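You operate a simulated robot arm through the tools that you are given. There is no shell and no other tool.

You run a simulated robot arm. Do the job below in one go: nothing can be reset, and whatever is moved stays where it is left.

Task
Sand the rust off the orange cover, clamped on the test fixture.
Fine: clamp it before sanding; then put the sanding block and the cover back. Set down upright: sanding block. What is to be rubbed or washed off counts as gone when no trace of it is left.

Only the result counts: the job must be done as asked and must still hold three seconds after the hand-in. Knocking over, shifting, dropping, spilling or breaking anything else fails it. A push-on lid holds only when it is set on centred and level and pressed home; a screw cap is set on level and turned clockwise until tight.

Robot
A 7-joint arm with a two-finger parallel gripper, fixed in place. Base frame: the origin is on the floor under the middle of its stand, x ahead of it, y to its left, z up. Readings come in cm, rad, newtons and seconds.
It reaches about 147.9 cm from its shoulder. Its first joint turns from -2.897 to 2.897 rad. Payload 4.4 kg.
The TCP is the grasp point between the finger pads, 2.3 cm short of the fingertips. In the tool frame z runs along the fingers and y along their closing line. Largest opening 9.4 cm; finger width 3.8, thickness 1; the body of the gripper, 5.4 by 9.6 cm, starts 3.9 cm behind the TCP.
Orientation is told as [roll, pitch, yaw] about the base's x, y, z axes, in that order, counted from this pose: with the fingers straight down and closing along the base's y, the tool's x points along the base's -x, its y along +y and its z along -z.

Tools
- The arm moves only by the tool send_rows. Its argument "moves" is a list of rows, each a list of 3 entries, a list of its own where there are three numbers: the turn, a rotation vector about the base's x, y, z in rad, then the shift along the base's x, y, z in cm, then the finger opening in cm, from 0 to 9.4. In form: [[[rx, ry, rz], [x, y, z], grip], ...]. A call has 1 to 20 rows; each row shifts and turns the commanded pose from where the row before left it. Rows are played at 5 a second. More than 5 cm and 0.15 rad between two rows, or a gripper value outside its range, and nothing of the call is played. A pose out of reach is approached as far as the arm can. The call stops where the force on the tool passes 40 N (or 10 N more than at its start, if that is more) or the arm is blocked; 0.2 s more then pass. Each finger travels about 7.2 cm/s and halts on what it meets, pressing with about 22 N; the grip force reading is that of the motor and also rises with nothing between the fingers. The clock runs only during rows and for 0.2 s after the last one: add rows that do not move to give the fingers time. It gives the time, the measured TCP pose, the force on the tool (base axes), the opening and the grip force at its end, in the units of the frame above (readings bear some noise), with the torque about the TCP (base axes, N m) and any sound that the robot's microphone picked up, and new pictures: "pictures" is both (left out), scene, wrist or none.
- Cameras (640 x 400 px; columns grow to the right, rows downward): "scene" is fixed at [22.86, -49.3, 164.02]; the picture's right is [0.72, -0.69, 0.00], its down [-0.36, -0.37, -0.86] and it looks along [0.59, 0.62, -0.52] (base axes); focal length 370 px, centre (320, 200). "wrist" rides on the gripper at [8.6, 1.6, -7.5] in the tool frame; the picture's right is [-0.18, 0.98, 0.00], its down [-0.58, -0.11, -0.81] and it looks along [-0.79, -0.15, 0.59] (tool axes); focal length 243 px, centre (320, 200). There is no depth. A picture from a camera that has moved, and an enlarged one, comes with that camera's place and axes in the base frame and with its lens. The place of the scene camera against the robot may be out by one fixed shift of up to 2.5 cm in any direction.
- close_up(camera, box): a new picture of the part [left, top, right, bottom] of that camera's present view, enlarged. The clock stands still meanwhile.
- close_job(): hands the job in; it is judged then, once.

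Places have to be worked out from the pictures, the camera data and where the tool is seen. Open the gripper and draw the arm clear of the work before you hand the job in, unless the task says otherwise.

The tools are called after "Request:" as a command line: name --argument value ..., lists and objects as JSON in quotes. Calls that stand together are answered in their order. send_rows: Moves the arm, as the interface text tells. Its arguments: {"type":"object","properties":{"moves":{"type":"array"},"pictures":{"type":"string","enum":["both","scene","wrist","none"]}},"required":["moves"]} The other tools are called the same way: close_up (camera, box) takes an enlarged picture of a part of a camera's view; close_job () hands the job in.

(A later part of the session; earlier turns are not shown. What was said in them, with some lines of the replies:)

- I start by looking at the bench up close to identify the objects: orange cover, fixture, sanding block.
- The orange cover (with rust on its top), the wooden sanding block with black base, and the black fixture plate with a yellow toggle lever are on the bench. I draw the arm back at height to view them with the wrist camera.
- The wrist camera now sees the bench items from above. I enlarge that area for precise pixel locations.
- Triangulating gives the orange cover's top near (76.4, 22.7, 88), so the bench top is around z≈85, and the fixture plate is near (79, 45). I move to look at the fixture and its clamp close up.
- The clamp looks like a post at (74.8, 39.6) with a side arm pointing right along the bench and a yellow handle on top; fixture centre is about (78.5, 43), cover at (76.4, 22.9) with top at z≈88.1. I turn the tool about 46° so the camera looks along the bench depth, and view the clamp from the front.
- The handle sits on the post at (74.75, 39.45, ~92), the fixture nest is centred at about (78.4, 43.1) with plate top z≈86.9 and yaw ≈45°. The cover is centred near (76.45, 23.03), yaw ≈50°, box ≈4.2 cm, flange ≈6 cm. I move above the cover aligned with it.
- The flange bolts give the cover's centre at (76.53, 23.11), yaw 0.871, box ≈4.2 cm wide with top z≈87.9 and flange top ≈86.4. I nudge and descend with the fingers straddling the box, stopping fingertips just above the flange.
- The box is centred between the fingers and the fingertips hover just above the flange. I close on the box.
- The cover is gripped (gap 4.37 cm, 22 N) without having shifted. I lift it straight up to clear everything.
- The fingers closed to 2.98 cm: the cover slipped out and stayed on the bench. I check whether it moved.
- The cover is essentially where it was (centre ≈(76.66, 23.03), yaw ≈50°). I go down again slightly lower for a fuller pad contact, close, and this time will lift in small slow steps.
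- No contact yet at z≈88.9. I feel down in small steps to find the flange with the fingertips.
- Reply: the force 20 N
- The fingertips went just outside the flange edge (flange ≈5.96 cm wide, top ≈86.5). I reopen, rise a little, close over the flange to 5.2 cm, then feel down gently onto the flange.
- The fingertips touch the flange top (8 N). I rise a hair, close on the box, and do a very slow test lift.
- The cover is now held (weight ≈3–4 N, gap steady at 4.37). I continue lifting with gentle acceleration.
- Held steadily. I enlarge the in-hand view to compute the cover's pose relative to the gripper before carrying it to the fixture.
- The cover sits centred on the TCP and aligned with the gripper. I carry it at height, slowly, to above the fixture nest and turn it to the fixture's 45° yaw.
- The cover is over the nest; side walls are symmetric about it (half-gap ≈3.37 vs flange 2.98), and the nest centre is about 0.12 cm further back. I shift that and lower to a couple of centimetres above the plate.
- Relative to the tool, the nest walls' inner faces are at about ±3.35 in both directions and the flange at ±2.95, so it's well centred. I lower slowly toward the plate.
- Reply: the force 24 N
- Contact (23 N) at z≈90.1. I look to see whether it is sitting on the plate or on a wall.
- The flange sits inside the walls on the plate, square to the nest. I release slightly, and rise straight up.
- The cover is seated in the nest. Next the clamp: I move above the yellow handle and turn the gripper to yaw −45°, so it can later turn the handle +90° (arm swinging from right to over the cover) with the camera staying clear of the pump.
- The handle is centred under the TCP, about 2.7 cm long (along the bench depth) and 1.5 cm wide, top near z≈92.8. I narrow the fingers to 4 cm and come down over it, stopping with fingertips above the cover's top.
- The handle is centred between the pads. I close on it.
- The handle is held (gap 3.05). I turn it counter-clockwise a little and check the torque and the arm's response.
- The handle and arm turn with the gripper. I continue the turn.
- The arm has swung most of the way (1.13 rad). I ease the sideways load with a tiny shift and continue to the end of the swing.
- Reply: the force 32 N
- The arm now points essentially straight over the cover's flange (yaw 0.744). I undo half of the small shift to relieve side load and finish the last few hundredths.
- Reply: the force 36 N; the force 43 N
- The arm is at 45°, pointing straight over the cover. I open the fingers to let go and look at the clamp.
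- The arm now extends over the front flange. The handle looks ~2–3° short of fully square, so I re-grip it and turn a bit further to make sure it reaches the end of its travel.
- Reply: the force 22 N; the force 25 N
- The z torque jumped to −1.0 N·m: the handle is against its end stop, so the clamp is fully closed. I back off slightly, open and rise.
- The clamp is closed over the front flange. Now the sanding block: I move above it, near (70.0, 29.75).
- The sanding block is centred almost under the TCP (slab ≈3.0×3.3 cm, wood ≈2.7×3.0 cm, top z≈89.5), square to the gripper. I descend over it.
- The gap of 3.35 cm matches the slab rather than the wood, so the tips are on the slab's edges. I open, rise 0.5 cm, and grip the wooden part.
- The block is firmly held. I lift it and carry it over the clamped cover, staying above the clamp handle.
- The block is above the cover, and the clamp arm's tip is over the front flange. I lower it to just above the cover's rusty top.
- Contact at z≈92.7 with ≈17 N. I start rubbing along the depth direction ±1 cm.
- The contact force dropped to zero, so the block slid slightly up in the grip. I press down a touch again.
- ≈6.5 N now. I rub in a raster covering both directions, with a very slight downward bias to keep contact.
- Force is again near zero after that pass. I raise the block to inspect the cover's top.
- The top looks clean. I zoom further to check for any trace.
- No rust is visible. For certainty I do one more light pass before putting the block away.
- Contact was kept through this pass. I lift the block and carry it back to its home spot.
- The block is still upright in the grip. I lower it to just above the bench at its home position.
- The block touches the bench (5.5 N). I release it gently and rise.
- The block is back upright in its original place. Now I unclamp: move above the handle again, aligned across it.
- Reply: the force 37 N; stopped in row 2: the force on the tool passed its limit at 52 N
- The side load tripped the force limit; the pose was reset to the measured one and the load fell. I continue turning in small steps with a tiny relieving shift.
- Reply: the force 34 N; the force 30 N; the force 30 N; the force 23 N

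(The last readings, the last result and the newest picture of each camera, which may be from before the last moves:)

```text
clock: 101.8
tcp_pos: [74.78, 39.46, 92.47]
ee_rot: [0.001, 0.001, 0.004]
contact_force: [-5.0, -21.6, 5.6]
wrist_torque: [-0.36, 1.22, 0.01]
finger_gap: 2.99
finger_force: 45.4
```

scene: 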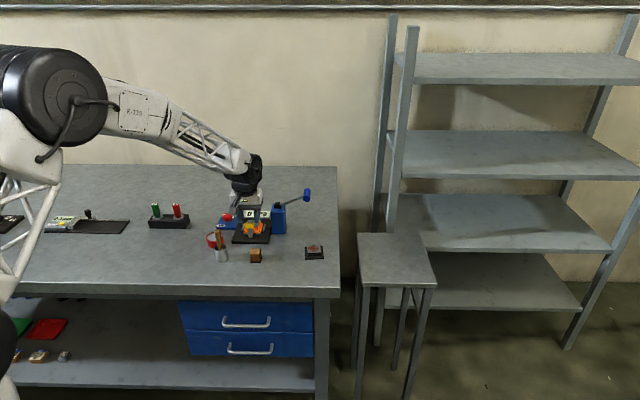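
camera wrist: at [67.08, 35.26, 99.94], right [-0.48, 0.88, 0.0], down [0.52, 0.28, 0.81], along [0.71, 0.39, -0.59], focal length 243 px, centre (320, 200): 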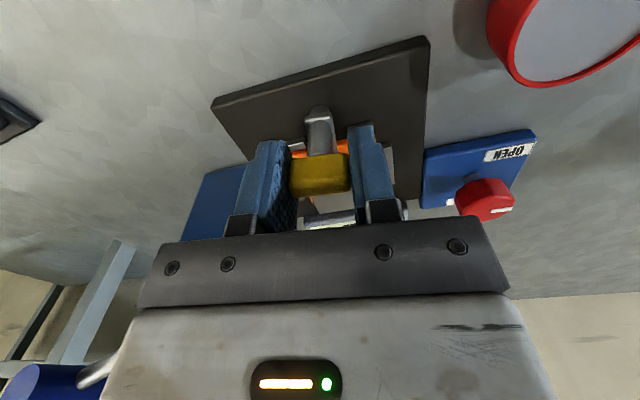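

Request:
send_rows --moves '[[[0, 0, -0.06], [-0.005, -0.02, 0], 1.5], [[0, 0, 0], [0, 0, 0], 1.5]]' --pictures "none"

Request:
send_rows --moves '[[[0, 0, -0.08], [0, 0, 0], 1.5], [[0, 0, -0.08], [0, 0, 0], 1.5], [[0, 0, 0], [0, 0, 0], 1.5]]' --pictures "wrist"

```text
clock: 102.4
tcp_pos: [74.88, 39.39, 92.47]
ee_rot: [-0.001, 0.001, -0.055]
contact_force: [8.8, -25.5, -1.0]
wrist_torque: [-0.38, 0.39, 0.0]
finger_gap: 2.98
finger_force: 45.1
```

```text
clock: 103.1
tcp_pos: [74.77, 39.44, 92.48]
ee_rot: [-0.001, 0.0, -0.212]
contact_force: [2.3, -6.4, 1.7]
wrist_torque: [0.08, 0.14, 0.02]
finger_gap: 3.0
finger_force: 45.3
stopped in row 3: the force on the tool passed its limit at 41 N (the readings are from after the stop); the commanded pose is now the measured one
camera wrist: at [66.69, 42.89, 99.93], right [0.39, 0.92, 0.0], down [0.54, -0.23, 0.81], along [0.74, -0.31, -0.59], focal length 243 px, centre (320, 200)
```

wrist: 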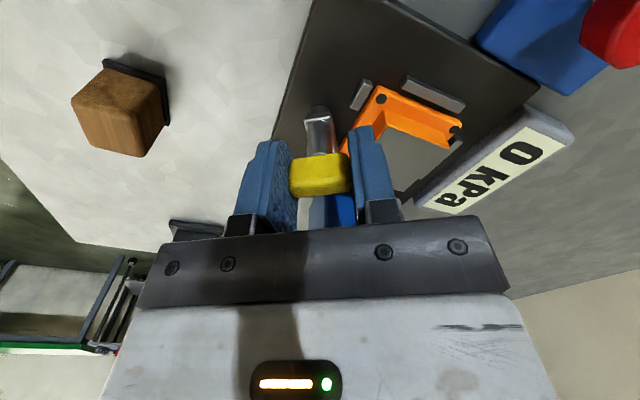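

The stop relieved the load again. I continue the remaining turn in small steps.

Request:
send_rows --moves '[[[0, 0, -0.08], [0, -0.01, 0], 1.5], [[0, 0, -0.08], [0, 0, 0], 1.5], [[0, 0, 0], [0, 0, 0], 1.5]]' --pictures "none"

Request:
send_rows --moves '[[[0, 0, -0.08], [0, 0, 0], 1.5], [[0, 0, -0.08], [0, 0, 0], 1.5], [[0, 0, 0], [0, 0, 0], 1.5]]' --pictures "none"

```text
clock: 103.9
tcp_pos: [74.85, 39.47, 92.43]
ee_rot: [-0.001, 0.0, -0.375]
contact_force: [5.4, -21.2, 10.7]
wrist_torque: [-0.34, 1.14, -0.03]
finger_gap: 3.0
finger_force: 44.5
```

```text
clock: 104.7
tcp_pos: [74.79, 39.38, 92.54]
ee_rot: [0.0, 0.0, -0.536]
contact_force: [1.8, -29.3, 5.5]
wrist_torque: [-0.56, -1.13, -0.02]
finger_gap: 2.96
finger_force: 44.9
```

Request:
send_rows --moves '[[[0, 0, -0.06], [0.0, -0.03, 0], 1.5], [[0, 0, 0], [0, 0, 0], 1.5]]' --pictures "none"

Request:
send_rows --moves '[[[0, 0, -0.07], [0, -0.01, 0], 1.5], [[0, 0, -0.06], [0, 0, 0], 1.5], [[0, 0, 0], [0, 0, 0], 1.5]]' --pictures "wrist"

Request:
close_up --camera "wrist" --box '[200, 60, 440, 230]'

```text
clock: 105.3
tcp_pos: [74.77, 39.5, 92.45]
ee_rot: [0.001, 0.0, -0.592]
contact_force: [4.8, -24.6, 7.7]
wrist_torque: [0.15, 1.1, -0.01]
finger_gap: 2.98
finger_force: 45.5
```

```text
clock: 106.1
tcp_pos: [74.78, 39.44, 92.61]
ee_rot: [0.001, -0.001, -0.725]
contact_force: [15.6, -14.6, 3.1]
wrist_torque: [-0.82, -0.91, 0.0]
finger_gap: 2.97
finger_force: 44.7
camera wrist: at [69.38, 46.4, 99.93], right [0.79, 0.61, 0.0], down [0.36, -0.47, 0.81], along [0.5, -0.64, -0.59], focal length 243 px, centre (320, 200)
```

wrist: 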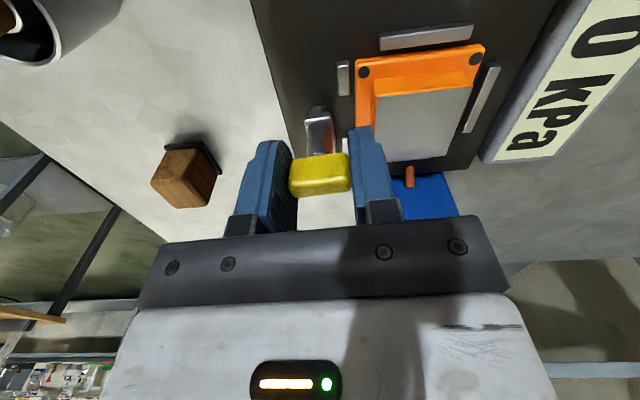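

```text
2.35 times, centred on (320, 145) of wrist
camera zoom: at [69.38, 46.4, 99.93], right [0.79, 0.61, 0.0], down [0.36, -0.47, 0.81], along [0.5, -0.64, -0.59], focal length 571 px, centre (320, 329)
```

zoom: 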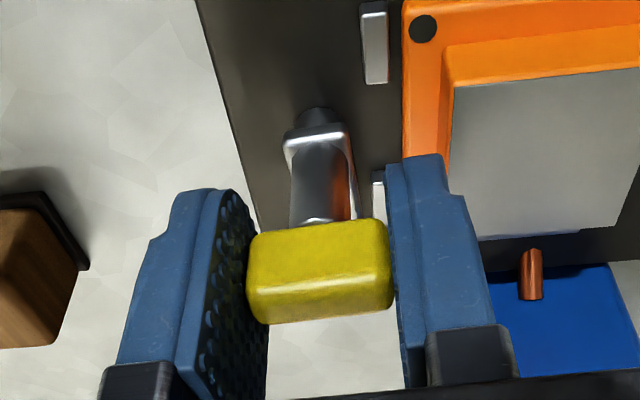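

The arm is nearly back at its open position. I turn a little more to reach its original end.

Request:
send_rows --moves '[[[0, 0, -0.04], [0.01, -0.01, 0], 1.5], [[0, 0, 0], [0, 0, 0], 1.5]]' --pictures "none"

Request:
send_rows --moves '[[[0, 0, -0.04], [0, 0, 0], 1.5], [[0, 0, 0], [0, 0, 0], 1.5]]' --pictures "none"

```text
clock: 106.7
tcp_pos: [74.85, 39.53, 92.47]
ee_rot: [-0.001, 0.001, -0.764]
contact_force: [10.0, -7.4, 6.5]
wrist_torque: [-0.8, -0.55, -0.04]
finger_gap: 3.01
finger_force: 44.7
```

```text
clock: 107.3
tcp_pos: [74.79, 39.49, 92.45]
ee_rot: [0.0, -0.001, -0.802]
contact_force: [-0.8, -8.3, 7.2]
wrist_torque: [0.13, -0.21, 0.95]
finger_gap: 2.98
finger_force: 45.2
```

The open stop is reached (z torque +0.95). I release the handle and rise.

Request:
send_rows --moves '[[[0, 0, 0.02], [0, 0, 0], 1.5], [[0, 0, 0], [0, 0, 0], 3.4], [[0, 0, 0], [0, 0, 0], 4.0], [[0, 0, 0], [0, 0, 0], 4.0], [[0, 0, 0], [0, 0, 1.0], 4.0], [[0, 0, 0], [0, 0, 3.0], 4.0], [[0, 0, 0], [0, 0, 4.0], 4.0], [[0, 0, 0], [0, 0, 3.0], 4.0], [[0, 0, 0], [0, 0, 0], 4.0]]'

Request:
close_up --camera "wrist" --box '[220, 0, 460, 150]'

Request:
close_up --camera "scene" --box '[215, 200, 290, 250]'

```text
clock: 109.3
tcp_pos: [74.44, 39.3, 103.69]
ee_rot: [0.0, 0.0, -0.784]
contact_force: [-0.4, 0.0, -0.4]
wrist_torque: [-0.01, -0.01, 0.01]
finger_gap: 4.01
finger_force: 0.0
camera wrist: at [69.47, 46.61, 111.03], right [0.82, 0.57, 0.0], down [0.33, -0.49, 0.81], along [0.46, -0.66, -0.59], focal length 243 px, centre (320, 200)
```

scene: 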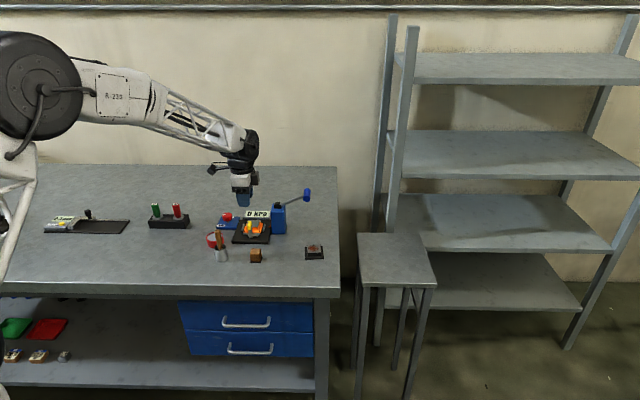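
wrist: 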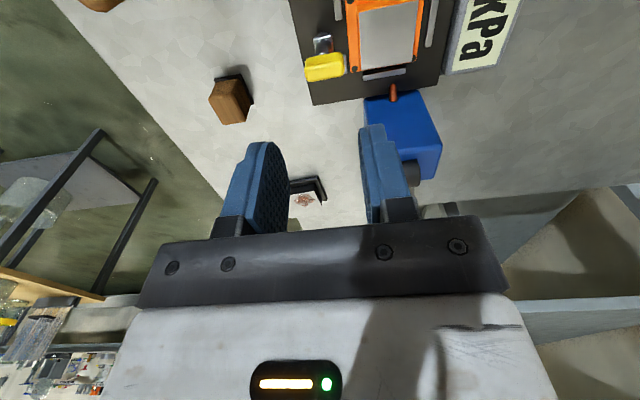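

```text
2.67 times, centred on (340, 75) of wrist
camera zoom: at [69.47, 46.61, 111.03], right [0.82, 0.57, 0.0], down [0.33, -0.49, 0.81], along [0.46, -0.66, -0.59], focal length 647 px, centre (267, 533)
```

zoom: 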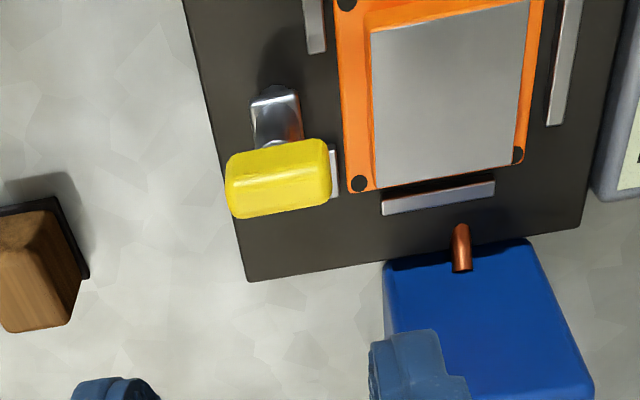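

```text
8.00 times, centred on (252, 225) of scene
camera zoom: at [22.86, -49.3, 164.02], right [0.72, -0.69, 0.0], down [-0.36, -0.37, -0.86], along [0.59, 0.62, -0.52], focal length 2964 px, centre (860, 0)
```

zoom: 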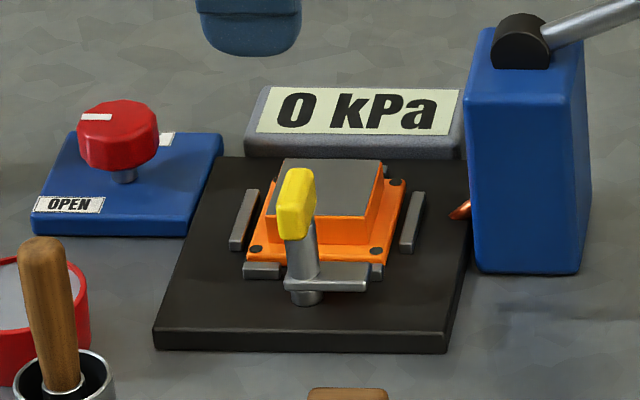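

The clamp is open as it was at the start and the cover is clean. Since the force stops reset the commanded pose, I take a few still readings to re-establish where the tool is.

Request:
send_rows --moves '[[[0, 0, 0], [0, 0, 0], 5.4]]' --pictures "none"

Request:
send_rows --moves '[[[0, 0, 0], [0, 0, 0], 5.4]]' --pictures "none"

Request:
send_rows --moves '[[[0, 0, 0], [0, 0, 0], 5.4]]' --pictures "none"

Request:
send_rows --moves '[[[0, 0, 0], [0, 0, 0], 5.4]]' --pictures "none"

```text
clock: 109.7
tcp_pos: [74.57, 39.36, 103.59]
ee_rot: [0.0, -0.001, -0.783]
contact_force: [0.7, -1.3, 0.7]
wrist_torque: [0.03, -0.01, 0.04]
finger_gap: 5.4
finger_force: 0.1
```

```text
clock: 110.1
tcp_pos: [74.46, 39.42, 103.58]
ee_rot: [-0.002, 0.0, -0.784]
contact_force: [0.1, -0.2, 0.3]
wrist_torque: [-0.01, -0.01, -0.02]
finger_gap: 5.4
finger_force: 0.0
```

```text
clock: 110.5
tcp_pos: [74.53, 39.45, 103.54]
ee_rot: [0.0, 0.001, -0.785]
contact_force: [-0.3, 0.4, 0.4]
wrist_torque: [0.0, 0.0, -0.02]
finger_gap: 5.4
finger_force: 0.1
```

```text
clock: 110.9
tcp_pos: [74.56, 39.25, 103.57]
ee_rot: [-0.001, 0.001, -0.783]
contact_force: [0.8, 0.3, 0.0]
wrist_torque: [-0.02, -0.02, -0.01]
finger_gap: 5.39
finger_force: 0.1
```

Averaged tool position is (74.51, 39.36, 103.59). I move back over the cover, turning to yaw +45° for picking it up.

Request:
send_rows --moves '[[[0, 0, 0.1426], [0.352, 0.342, 0], 5.4], [[0, 0, 0.1426], [0.352, 0.342, 0], 5.4], [[0, 0, 0.1426], [0.352, 0.342, 0], 5.4], [[0, 0, 0.1426], [0.352, 0.342, 0], 5.4], [[0, 0, 0.1426], [0.352, 0.342, 0], 5.4], [[0, 0, 0.1426], [0.352, 0.342, 0], 5.4], [[0, 0, 0.1426], [0.352, 0.342, 0], 5.4], [[0, 0, 0.1426], [0.352, 0.342, 0], 5.4], [[0, 0, 0.1426], [0.352, 0.342, 0], 5.4], [[0, 0, 0.1426], [0.352, 0.342, 0], 5.4], [[0, 0, 0.1426], [0.352, 0.342, 0], 5.4], [[0, 0, 0], [0, 0, 0], 5.4]]'

Request:
close_up --camera "wrist" --box '[220, 0, 420, 125]'

Request:
send_rows --moves '[[[0, 0, 0], [0, 0, 0], 5.4]]' --pictures "none"

Request:
send_rows --moves '[[[0, 0, 0], [0, 0, 0], 5.4]]' --pictures "none"

```text
clock: 113.5
tcp_pos: [78.56, 43.09, 103.45]
ee_rot: [0.001, -0.001, 0.788]
contact_force: [0.3, -0.6, -0.7]
wrist_torque: [0.02, 0.03, 0.02]
finger_gap: 5.39
finger_force: 0.1
camera wrist: at [71.26, 38.2, 110.82], right [-0.57, 0.82, 0.0], down [0.49, 0.33, 0.81], along [0.67, 0.46, -0.59], focal length 243 px, centre (320, 200)
```

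scene: 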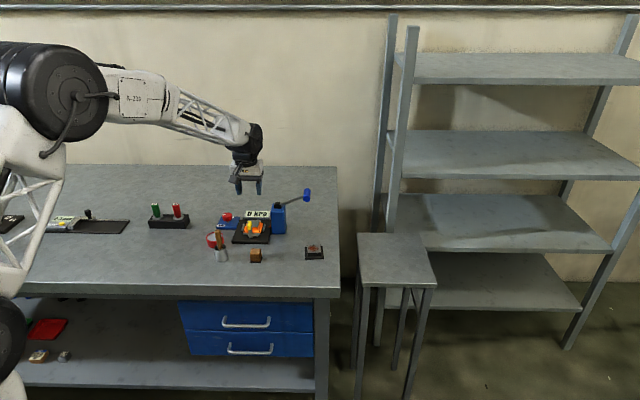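
wrist: 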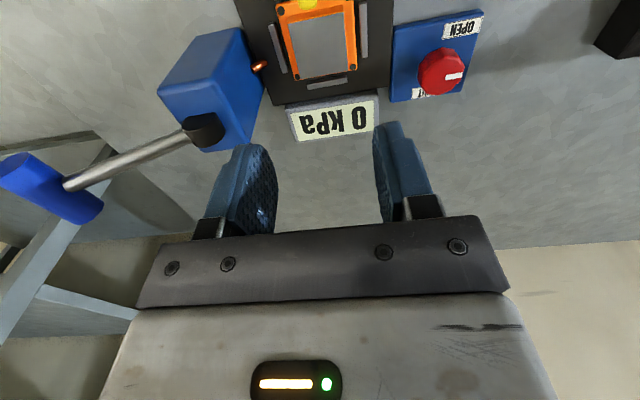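

```text
3.20 times, centred on (320, 62) of wrist
camera zoom: at [71.26, 38.2, 110.82], right [-0.57, 0.82, 0.0], down [0.49, 0.33, 0.81], along [0.67, 0.46, -0.59], focal length 776 px, centre (320, 640)
```

zoom: 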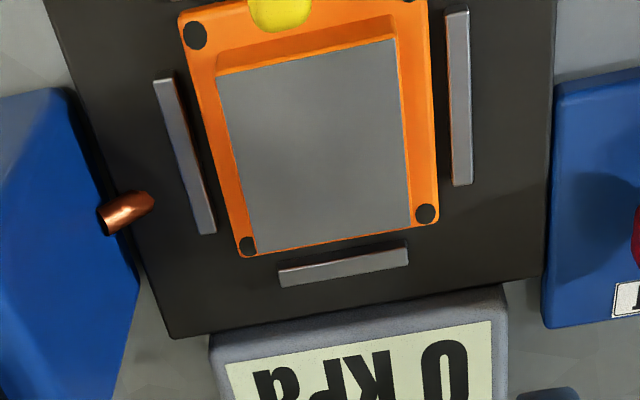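

```text
clock: 113.9
tcp_pos: [78.61, 43.17, 103.46]
ee_rot: [-0.001, -0.001, 0.786]
contact_force: [-0.2, -0.5, -0.4]
wrist_torque: [0.02, 0.03, 0.03]
finger_gap: 5.36
finger_force: 0.1
```

```text
clock: 114.3
tcp_pos: [78.56, 43.14, 103.44]
ee_rot: [0.0, 0.001, 0.785]
contact_force: [-0.3, 0.7, 0.0]
wrist_torque: [-0.01, -0.01, -0.01]
finger_gap: 5.4
finger_force: 0.0
```

The cover is under the tool, offset only about (−0.1, +0.05) cm and square. I correct that and descend with the fingers at 4.8 cm.

Request:
send_rows --moves '[[[0, 0, 0], [-0.1, -0.035, -3.0], 4.8], [[0, 0, 0], [0, 0, -4.0], 4.8], [[0, 0, 0], [0, 0, -3.2], 4.8], [[0, 0, 0], [0, 0, -1.5], 4.8], [[0, 0, 0], [0, 0, -0.6], 4.8], [[0, 0, 0], [0, 0, 0], 4.8]]' --pictures "wrist"

Request:
close_up --camera "wrist" --box '[210, 70, 430, 210]'

```text
clock: 115.7
tcp_pos: [78.49, 43.08, 91.32]
ee_rot: [0.001, 0.0, 0.785]
contact_force: [0.7, -0.3, 0.5]
wrist_torque: [0.05, 0.01, 0.03]
finger_gap: 4.81
finger_force: 0.1
camera wrist: at [71.16, 38.17, 98.67], right [-0.56, 0.83, 0.0], down [0.49, 0.33, 0.81], along [0.67, 0.46, -0.59], focal length 243 px, centre (320, 200)
```

wrist: 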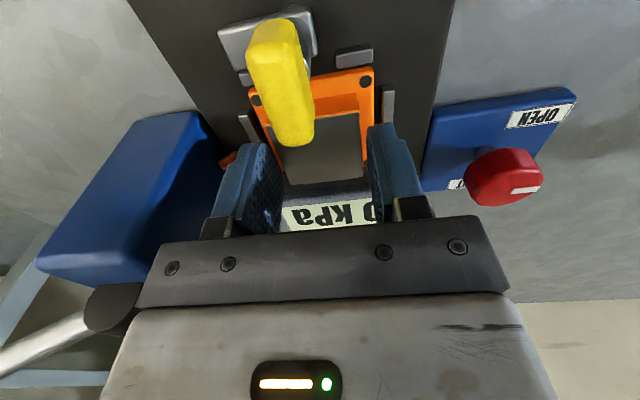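

```text
2.86 times, centred on (320, 140) of wrist
camera zoom: at [71.16, 38.17, 98.67], right [-0.56, 0.83, 0.0], down [0.49, 0.33, 0.81], along [0.67, 0.46, -0.59], focal length 693 px, centre (320, 371)
```

zoom: 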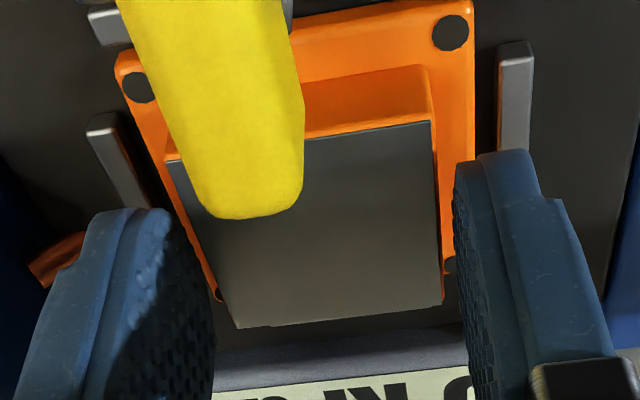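

The box is slightly nearer the left finger; I shift 0.07 cm and feel down toward the flange in small steps.

Request:
send_rows --moves '[[[0, 0, 0], [0.05, -0.05, -0.3], 4.8], [[0, 0, 0], [0, 0, -0.3], 4.8], [[0, 0, 0], [0, 0, -0.2], 4.8], [[0, 0, 0], [0, 0, 0], 4.8]]' --pictures "none"

Request:
send_rows --moves '[[[0, 0, 0], [0, 0, -0.1], 4.8], [[0, 0, 0], [0, 0, -0.1], 4.8], [[0, 0, 0], [0, 0, 0], 4.8]]' --pictures "none"

Request:
send_rows --moves '[[[0, 0, 0], [0, 0, -0.1], 4.8], [[0, 0, 0], [0, 0, 0], 4.8]]' --pictures "wrist"

```text
clock: 116.7
tcp_pos: [78.65, 43.01, 90.5]
ee_rot: [0.0, 0.0, 0.786]
contact_force: [-0.2, -0.1, -0.2]
wrist_torque: [0.02, 0.0, 0.0]
finger_gap: 4.82
finger_force: 0.1
```

```text
clock: 117.5
tcp_pos: [78.55, 43.09, 90.3]
ee_rot: [0.0, 0.0, 0.787]
contact_force: [-0.6, -0.4, 0.2]
wrist_torque: [-0.01, -0.01, 0.03]
finger_gap: 4.8
finger_force: 0.1
```

```text
clock: 118.1
tcp_pos: [78.61, 43.03, 90.25]
ee_rot: [0.0, -0.002, 0.786]
contact_force: [-3.8, 0.9, 9.0]
wrist_torque: [-0.03, 0.22, 0.0]
finger_gap: 4.8
finger_force: 0.1
camera wrist: at [71.32, 38.2, 97.59], right [-0.56, 0.83, 0.0], down [0.49, 0.33, 0.81], along [0.67, 0.46, -0.59], focal length 243 px, centre (320, 200)
```

wrist: 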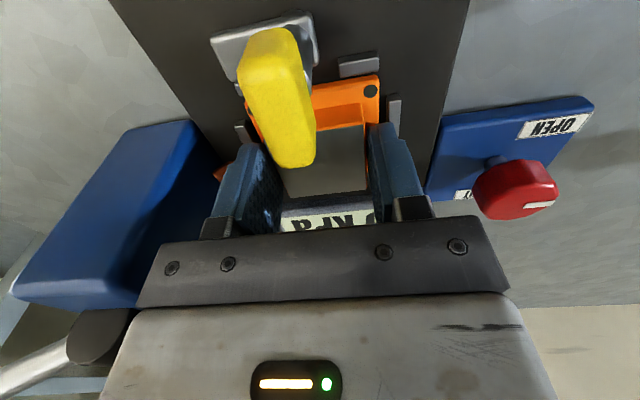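

Fingertips touch the flange (9 N). I rise a hair, close on the box and do a slow test lift.

Request:
send_rows --moves '[[[0, 0, 0], [0, 0, 0.06], 4.8], [[0, 0, 0], [0, 0, 0], 3.5], [[0, 0, 0], [0, 0, 0], 3.0], [[0, 0, 0], [0, 0, 0], 3.0], [[0, 0, 0], [0, 0, 0], 3.0]]' --pictures "none"

Request:
send_rows --moves '[[[0, 0, 0], [0, 0, 0.2], 3.0], [[0, 0, 0], [0, 0, 0.2], 3.0], [[0, 0, 0], [0, 0, 0.2], 3.0], [[0, 0, 0], [0, 0, 0.3], 3.0], [[0, 0, 0], [0, 0, 0.3], 3.0], [[0, 0, 0], [0, 0, 0], 3.0]]' --pictures "wrist"

```text
clock: 119.3
tcp_pos: [78.73, 43.08, 90.17]
ee_rot: [0.001, -0.002, 0.786]
contact_force: [0.8, 2.1, 17.3]
wrist_torque: [0.08, 0.01, -0.02]
finger_gap: 4.36
finger_force: 22.3
```

```text
clock: 120.7
tcp_pos: [78.57, 43.02, 91.33]
ee_rot: [0.001, 0.0, 0.785]
contact_force: [0.6, -0.8, -3.6]
wrist_torque: [0.02, -0.01, 0.03]
finger_gap: 4.37
finger_force: 22.1
camera wrist: at [71.39, 38.1, 98.76], right [-0.56, 0.83, 0.0], down [0.49, 0.33, 0.81], along [0.67, 0.46, -0.59], focal length 243 px, centre (320, 200)
```

wrist: 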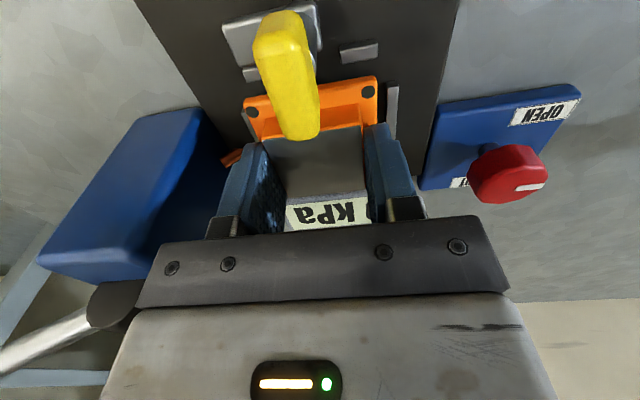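

The cover is held (weight ≈3.6 N). I lift it gently to carrying height.

Request:
send_rows --moves '[[[0, 0, 0], [0, 0, 0.3], 3.0], [[0, 0, 0], [0, 0, 0.5], 3.0], [[0, 0, 0], [0, 0, 0.8], 3.0], [[0, 0, 0], [0, 0, 1.1], 3.0], [[0, 0, 0], [0, 0, 1.4], 3.0], [[0, 0, 0], [0, 0, 1.5], 3.0], [[0, 0, 0], [0, 0, 1.5], 3.0], [[0, 0, 0], [0, 0, 1.5], 3.0], [[0, 0, 0], [0, 0, 1.5], 3.0], [[0, 0, 0], [0, 0, 1.2], 3.0], [[0, 0, 0], [0, 0, 0.8], 3.0], [[0, 0, 0], [0, 0, 0.4], 3.0], [[0, 0, 0], [0, 0, 0], 3.0]]'

Request:
close_up --camera "wrist" --box '[220, 70, 420, 210]'

Request:
send_rows --moves '[[[0, 0, 0], [0, 0, 0], 3.0]]' --pictures "none"

Request:
send_rows --moves '[[[0, 0, 0], [0, 0, 0], 3.0]]' --pictures "none"

Request:
send_rows --moves '[[[0, 0, 0], [0, 0, 0], 3.0]]' --pictures "none"

```text
clock: 123.5
tcp_pos: [78.56, 43.03, 103.92]
ee_rot: [0.001, -0.001, 0.786]
contact_force: [-0.2, -0.7, -3.0]
wrist_torque: [-0.01, 0.02, -0.02]
finger_gap: 4.39
finger_force: 21.8
camera wrist: at [71.27, 38.01, 111.27], right [-0.56, 0.83, 0.0], down [0.49, 0.33, 0.81], along [0.67, 0.46, -0.59], focal length 243 px, centre (320, 200)
```

scene: 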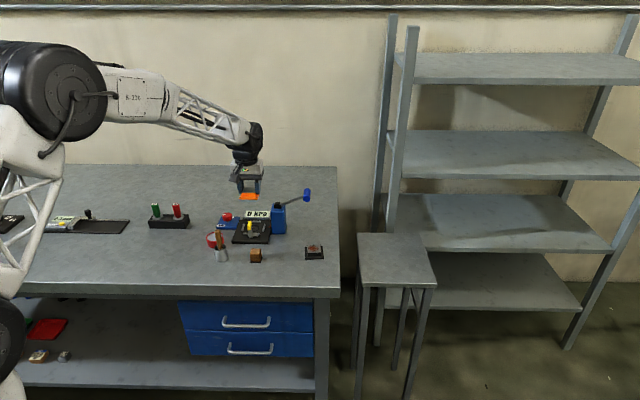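
wrist: 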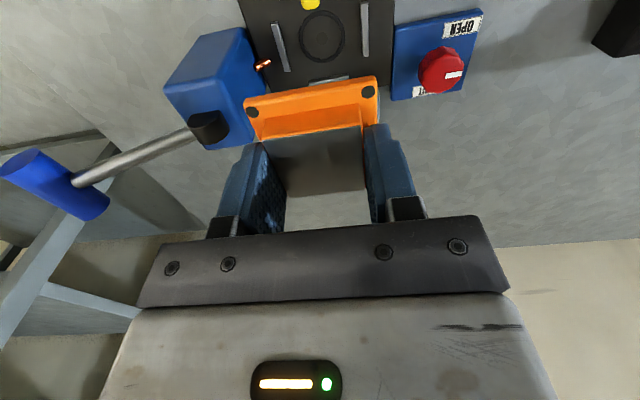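

```text
2.86 times, centred on (320, 140) of wrist
camera zoom: at [71.27, 38.01, 111.27], right [-0.56, 0.83, 0.0], down [0.49, 0.33, 0.81], along [0.67, 0.46, -0.59], focal length 693 px, centre (320, 371)
```

zoom: 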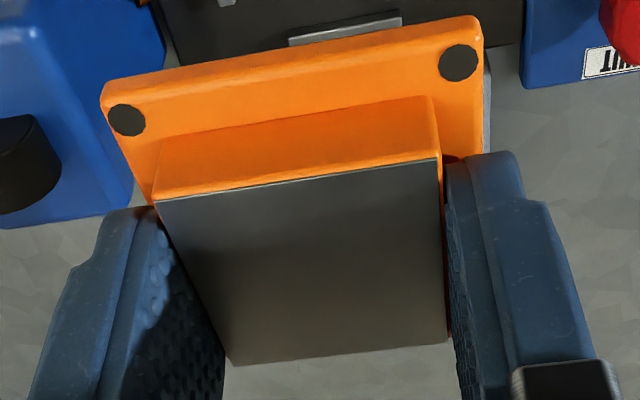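

```text
clock: 123.9
tcp_pos: [78.55, 42.96, 103.76]
ee_rot: [0.001, 0.0, 0.787]
contact_force: [0.0, -1.0, -1.8]
wrist_torque: [0.01, 0.01, 0.0]
finger_gap: 4.35
finger_force: 21.9
```

```text
clock: 124.3
tcp_pos: [78.61, 42.84, 103.83]
ee_rot: [-0.001, -0.001, 0.785]
contact_force: [-0.1, -0.5, -2.6]
wrist_torque: [0.0, 0.01, -0.02]
finger_gap: 4.37
finger_force: 21.4
```

```text
clock: 124.7
tcp_pos: [78.54, 42.92, 103.91]
ee_rot: [-0.001, 0.0, 0.786]
contact_force: [0.2, 0.0, -2.3]
wrist_torque: [-0.02, 0.03, 0.02]
finger_gap: 4.39
finger_force: 21.7
```

The cover is centred and square in the grip. I carry it back along the same path to above its home position, turning it back to its original yaw.

Request:
send_rows --moves '[[[0, 0, 0.0053], [-0.037, -0.399, 0], 3.0], [[0, 0, 0.0053], [-0.074, -0.797, 0], 3.0], [[0, 0, 0.0053], [-0.111, -1.196, 0], 3.0], [[0, 0, 0.0053], [-0.139, -1.495, 0], 3.0], [[0, 0, 0.0053], [-0.139, -1.495, 0], 3.0], [[0, 0, 0.0053], [-0.139, -1.495, 0], 3.0], [[0, 0, 0.0053], [-0.139, -1.495, 0], 3.0], [[0, 0, 0.0053], [-0.139, -1.495, 0], 3.0], [[0, 0, 0.0053], [-0.139, -1.495, 0], 3.0], [[0, 0, 0.0053], [-0.139, -1.495, 0], 3.0], [[0, 0, 0.0053], [-0.139, -1.495, 0], 3.0], [[0, 0, 0.0053], [-0.139, -1.495, 0], 3.0], [[0, 0, 0.0053], [-0.139, -1.495, 0], 3.0], [[0, 0, 0.0053], [-0.111, -1.196, 0], 3.0], [[0, 0, 0.0053], [-0.074, -0.797, 0], 3.0], [[0, 0, 0.0053], [-0.037, -0.399, 0], 3.0], [[0, 0, 0], [0, 0, 0], 3.0]]'

Request:
send_rows --moves '[[[0, 0, 0], [0, 0, 0], 3.0]]' --pictures "none"

Request:
send_rows --moves '[[[0, 0, 0], [0, 0, 0], 3.0]]' --pictures "none"

```text
clock: 128.3
tcp_pos: [76.66, 23.29, 103.87]
ee_rot: [0.0, 0.0, 0.869]
contact_force: [0.6, -0.3, -2.8]
wrist_torque: [0.0, -0.01, 0.03]
finger_gap: 4.35
finger_force: 21.9
camera wrist: at [69.88, 17.72, 111.33], right [-0.63, 0.78, 0.0], down [0.46, 0.37, 0.81], along [0.62, 0.51, -0.59], focal length 243 px, centre (320, 200)
```

scene: 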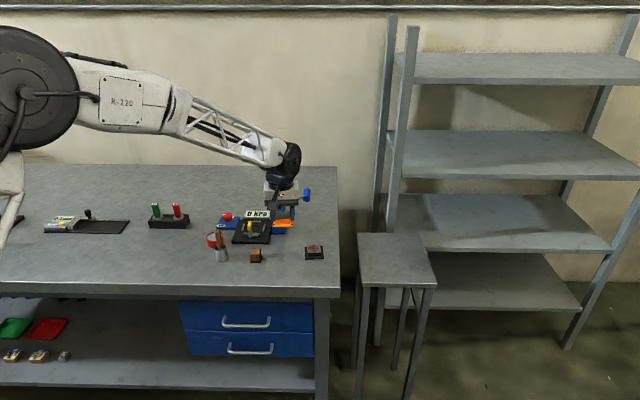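
wrist: 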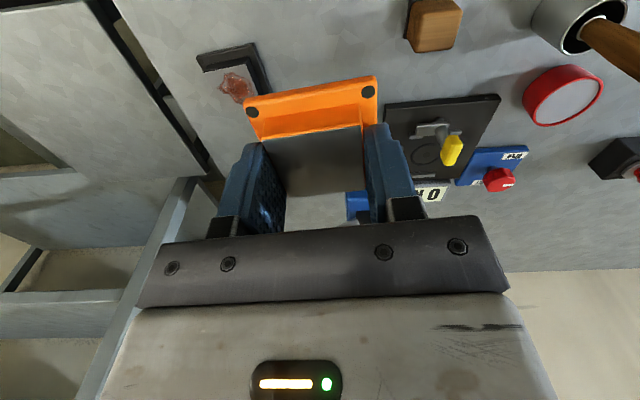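

```text
clock: 128.7
tcp_pos: [76.69, 23.22, 104.01]
ee_rot: [0.0, 0.0, 0.868]
contact_force: [1.0, -0.2, -2.7]
wrist_torque: [0.02, -0.03, 0.0]
finger_gap: 4.38
finger_force: 21.7
```

```text
clock: 129.1
tcp_pos: [76.78, 23.22, 103.92]
ee_rot: [0.0, -0.001, 0.87]
contact_force: [0.0, 0.5, -2.1]
wrist_torque: [-0.01, 0.0, -0.03]
finger_gap: 4.36
finger_force: 22.0
```

Above home at (76.71, 23.24), yaw 0.869. I lower gently to about 1 cm above touchdown.

Request:
send_rows --moves '[[[0, 0, 0], [0, 0, -0.4], 3.0], [[0, 0, 0], [0, 0, -0.8], 3.0], [[0, 0, 0], [0, 0, -1.3], 3.0], [[0, 0, 0], [0, 0, -1.5], 3.0], [[0, 0, 0], [0, 0, -1.5], 3.0], [[0, 0, 0], [0, 0, -1.5], 3.0], [[0, 0, 0], [0, 0, -1.5], 3.0], [[0, 0, 0], [0, 0, -1.5], 3.0], [[0, 0, 0], [0, 0, -1.5], 3.0], [[0, 0, 0], [0, 0, -1.2], 3.0], [[0, 0, 0], [0, 0, -0.8], 3.0], [[0, 0, 0], [0, 0, -0.5], 3.0], [[0, 0, 0], [0, 0, 0], 3.0]]'

Request:
close_up --camera "scene" --box '[200, 180, 330, 275]'

```text
clock: 131.9
tcp_pos: [76.76, 23.19, 89.91]
ee_rot: [0.0, 0.001, 0.87]
contact_force: [0.8, 0.3, -2.5]
wrist_torque: [0.02, -0.03, 0.0]
finger_gap: 4.36
finger_force: 22.2
camera wrist: at [69.87, 17.64, 97.28], right [-0.63, 0.78, 0.0], down [0.46, 0.37, 0.81], along [0.63, 0.51, -0.59], focal length 243 px, centre (320, 200)
```

scene: 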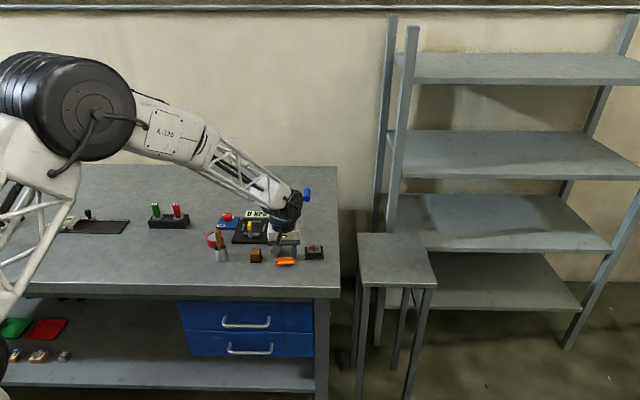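
wrist: 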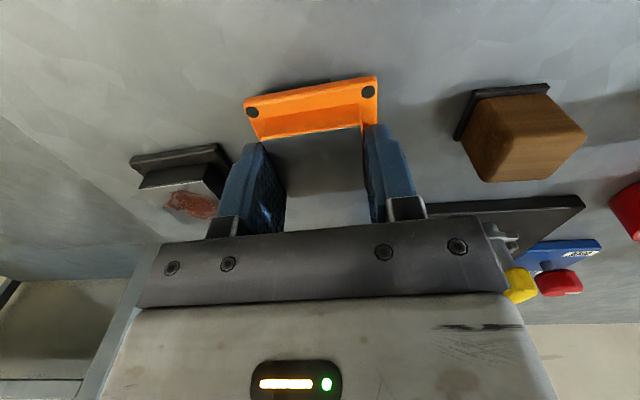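

```text
4.21 times, centred on (265, 228) of scene
camera zoom: at [22.86, -49.3, 164.02], right [0.72, -0.69, 0.0], down [-0.36, -0.37, -0.86], along [0.59, 0.62, -0.52], focal length 1560 px, centre (552, 84)
```

zoom: 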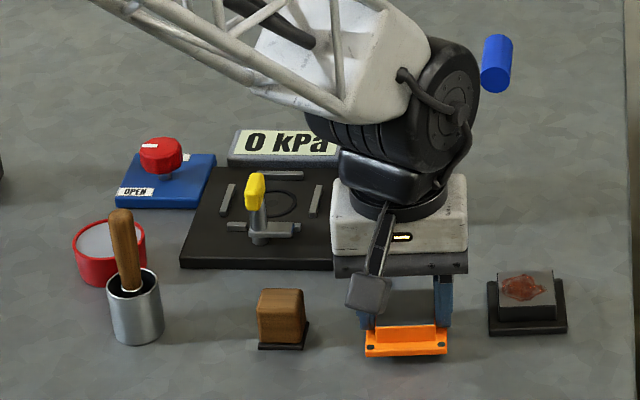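

Request:
send_rows --moves '[[[0, 0, 0], [0, 0, -0.3], 3.0], [[0, 0, 0], [0, 0, -0.25], 3.0], [[0, 0, 0], [0, 0, -0.15], 3.0], [[0, 0, 0], [0, 0, 0], 3.0]]' --pictures "none"

Request:
send_rows --moves '[[[0, 0, 0], [0, 0, -0.1], 3.0], [[0, 0, 0], [0, 0, 0], 3.0]]' --pictures "none"

Request:
send_rows --moves '[[[0, 0, 0], [0, 0, -0.08], 3.0], [[0, 0, 0], [0, 0, 0], 3.0]]' --pictures "none"

```text
clock: 132.9
tcp_pos: [76.84, 23.24, 89.19]
ee_rot: [0.0, 0.001, 0.871]
contact_force: [-0.7, -0.5, -2.6]
wrist_torque: [0.02, -0.02, -0.01]
finger_gap: 4.37
finger_force: 21.8
```

```text
clock: 133.5
tcp_pos: [76.81, 23.32, 89.13]
ee_rot: [-0.001, 0.0, 0.869]
contact_force: [-0.7, -0.2, -3.1]
wrist_torque: [-0.02, 0.01, 0.02]
finger_gap: 4.36
finger_force: 22.1
```

```text
clock: 134.1
tcp_pos: [76.81, 23.16, 89.06]
ee_rot: [0.001, -0.001, 0.868]
contact_force: [-1.9, 1.2, 7.0]
wrist_torque: [0.02, 0.17, 0.02]
finger_gap: 4.35
finger_force: 22.0
```

The cover has touched down (force +7 N). I open gently and rise straight up.

Request:
send_rows --moves '[[[0, 0, 0], [0, 0, 0], 4.6], [[0, 0, 0], [0, 0, 0], 5.2], [[0, 0, 0], [0, 0, 0], 5.2], [[0, 0, 0], [0, 0, 0.5], 5.6], [[0, 0, 0], [0, 0, 2], 5.6], [[0, 0, 0], [0, 0, 4], 5.6], [[0, 0, 0], [0, 0, 4.5], 5.6], [[0, 0, 0], [0, 0, 4.5], 5.6], [[0, 0, 0], [0, 0, 0], 5.6]]'

Request:
close_up --camera "wrist" --box '[200, 0, 460, 110]'

Request:
close_up --camera "scene" --box '[200, 180, 330, 275]'

```text
clock: 136.1
tcp_pos: [76.7, 22.93, 104.04]
ee_rot: [0.0, 0.0, 0.871]
contact_force: [-0.3, -0.3, 0.1]
wrist_torque: [0.02, -0.02, 0.0]
finger_gap: 5.57
finger_force: 0.0
camera wrist: at [69.88, 17.4, 111.53], right [-0.63, 0.78, 0.0], down [0.46, 0.37, 0.81], along [0.62, 0.51, -0.59], focal length 243 px, centre (320, 200)
```

scene: 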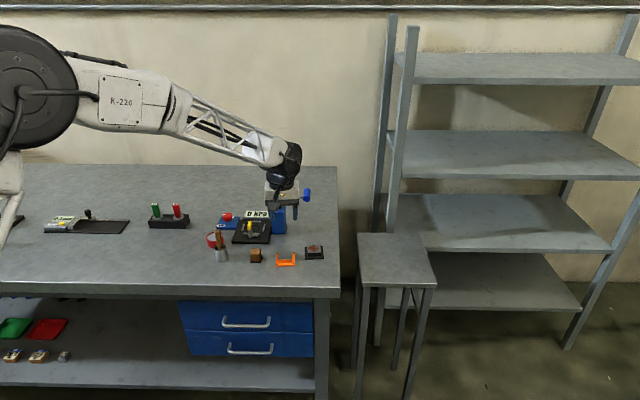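
wrist: 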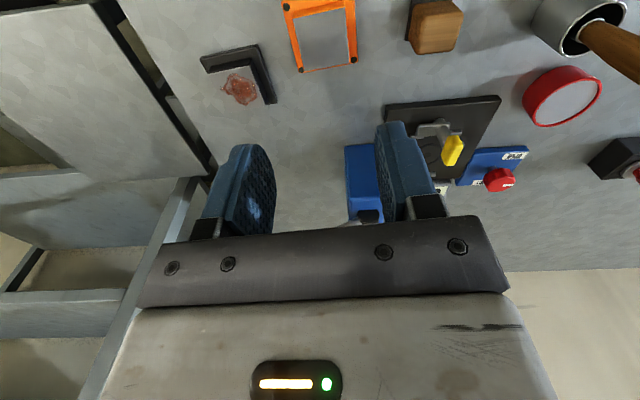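

```text
2.46 times, centred on (330, 55) of wrist
camera zoom: at [69.88, 17.4, 111.53], right [-0.63, 0.78, 0.0], down [0.46, 0.37, 0.81], along [0.62, 0.51, -0.59], focal length 597 px, centre (295, 557)
```

zoom: 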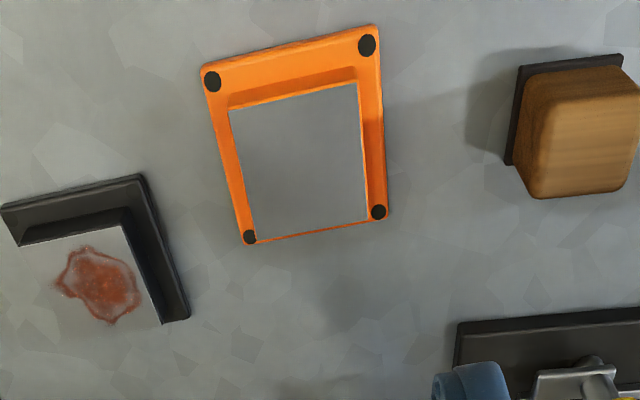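

```text
4.21 times, centred on (265, 228) of scene
camera zoom: at [22.86, -49.3, 164.02], right [0.72, -0.69, 0.0], down [-0.36, -0.37, -0.86], along [0.59, 0.62, -0.52], focal length 1560 px, centre (552, 84)
```

zoom: 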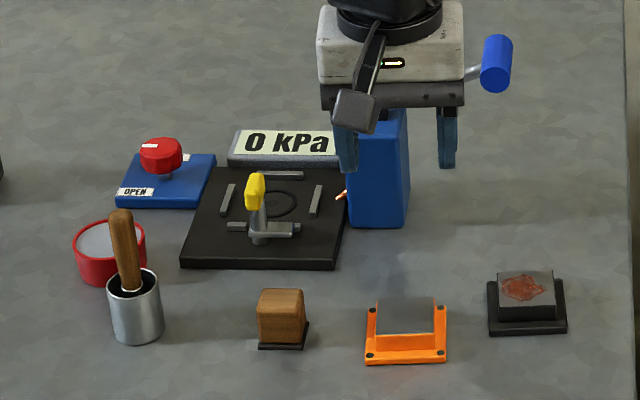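

The cover is back where it was (same scene pixels) and everything else stands untouched. I check once more for traces of rust on it.

Request:
close_up --camera "wrist" --box '[275, 0, 365, 80]'

Request:
close_up --camera "scene" --box '[245, 238, 330, 275]'

```text
5.00 times, centred on (320, 40) of wrist
camera zoom: at [69.88, 17.4, 111.53], right [-0.63, 0.78, 0.0], down [0.46, 0.37, 0.81], along [0.62, 0.51, -0.59], focal length 1213 px, centre (320, 1000)
```

zoom: 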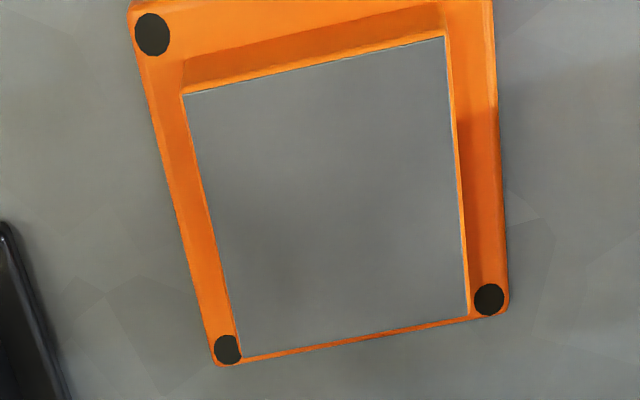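

```text
7.53 times, centred on (288, 256) of scene
camera zoom: at [22.86, -49.3, 164.02], right [0.72, -0.69, 0.0], down [-0.36, -0.37, -0.86], along [0.59, 0.62, -0.52], focal length 2790 px, centre (565, -225)
```

zoom: 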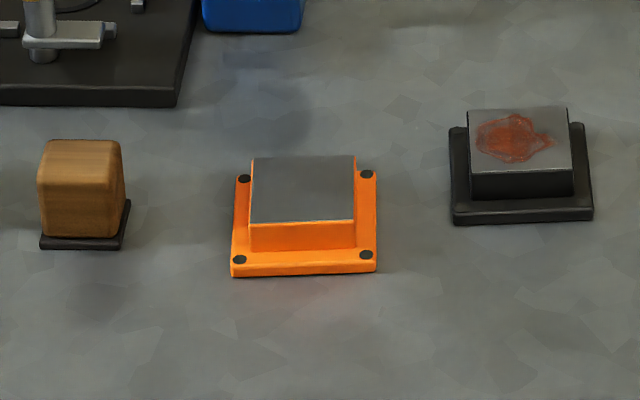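

The cover is spotless, the block upright, the clamp open. I draw the arm up and clear of the work with the gripper open.

Request:
send_rows --moves '[[[0, 0, 0], [0, 0, 4.5], 7.0], [[0, 0, 0], [-1, 0, 4.5], 9.0], [[0, 0, 0], [-4, -1, 2.5], 9.4], [[0, 0, 0], [-4.5, -1, 1.5], 9.4], [[0, 0, 0], [-4.5, -1, 1.5], 9.4], [[0, 0, 0], [-4.5, -1, 1], 9.4], [[0, 0, 0], [0, 0, 0], 9.4], [[0, 0, 0], [0, 0, 0], 9.4]]'

Request:
close_up --camera "scene" --box '[200, 180, 330, 275]'

```text
clock: 137.9
tcp_pos: [58.2, 19.06, 119.52]
ee_rot: [0.001, -0.001, 0.869]
contact_force: [-1.0, -0.2, 0.1]
wrist_torque: [0.01, -0.01, -0.01]
finger_gap: 9.41
finger_force: 0.0
camera wrist: at [51.3, 13.44, 126.97], right [-0.63, 0.78, 0.0], down [0.46, 0.37, 0.81], along [0.63, 0.51, -0.59], focal length 243 px, centre (320, 200)
```

scene: 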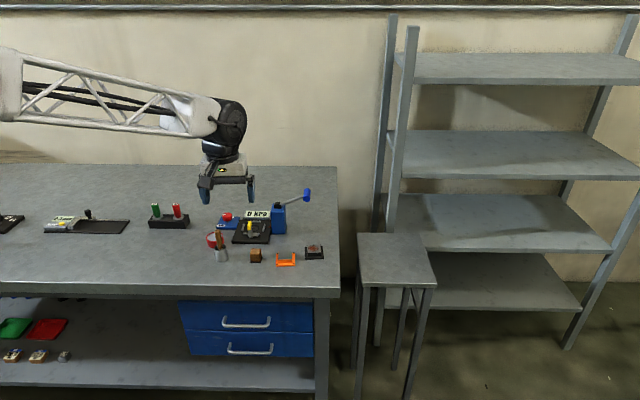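
wrist: 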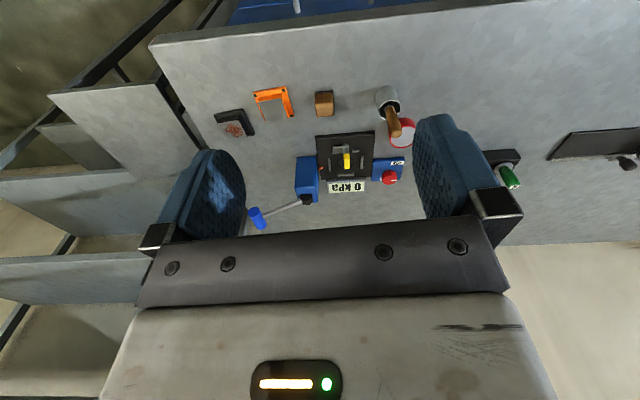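

```text
4.21 times, centred on (265, 228) of scene
camera zoom: at [22.86, -49.3, 164.02], right [0.72, -0.69, 0.0], down [-0.36, -0.37, -0.86], along [0.59, 0.62, -0.52], focal length 1560 px, centre (552, 84)
```

zoom: 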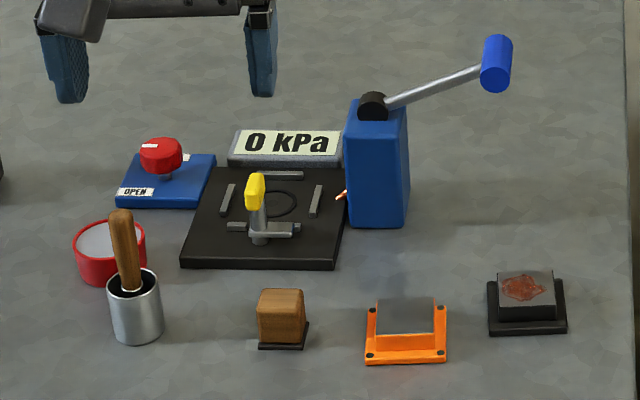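

The arm is clear with the gripper open, the cover is clean and back in place, the block is upright at home, and nothing else moved. I hand the job in.

Request:
close_job

```text
The job is handed in.
```

The orange cover is sanded clean and I have handed the job in. I set it in the test fixture and swung the clamp to its end stop before sanding. After two passes I found no trace of rust in the enlarged pictures from either camera.

- **Put back:** The sanding block is upright in its original spot, and the cover is back in its place on the bench. In the pictures, both are within a few millimetres of where they started.
- **Clamp:** I left it open, as it was at the start.
- **Slip at the start:** On my first try at lifting the cover, it slipped out of the fingers and moved about 1–2 mm. I gripped it again lower down and lifted slowly, and I corrected for the shift when I put it back.
- **Force limit:** While I turned the clamp handle back, the arm stopped twice because the side load passed the limit (52 N and 41 N). The clamp and cover looked unaffected afterwards.

Nothing else on the bench appears to have moved. The arm is clear with the gripper open.
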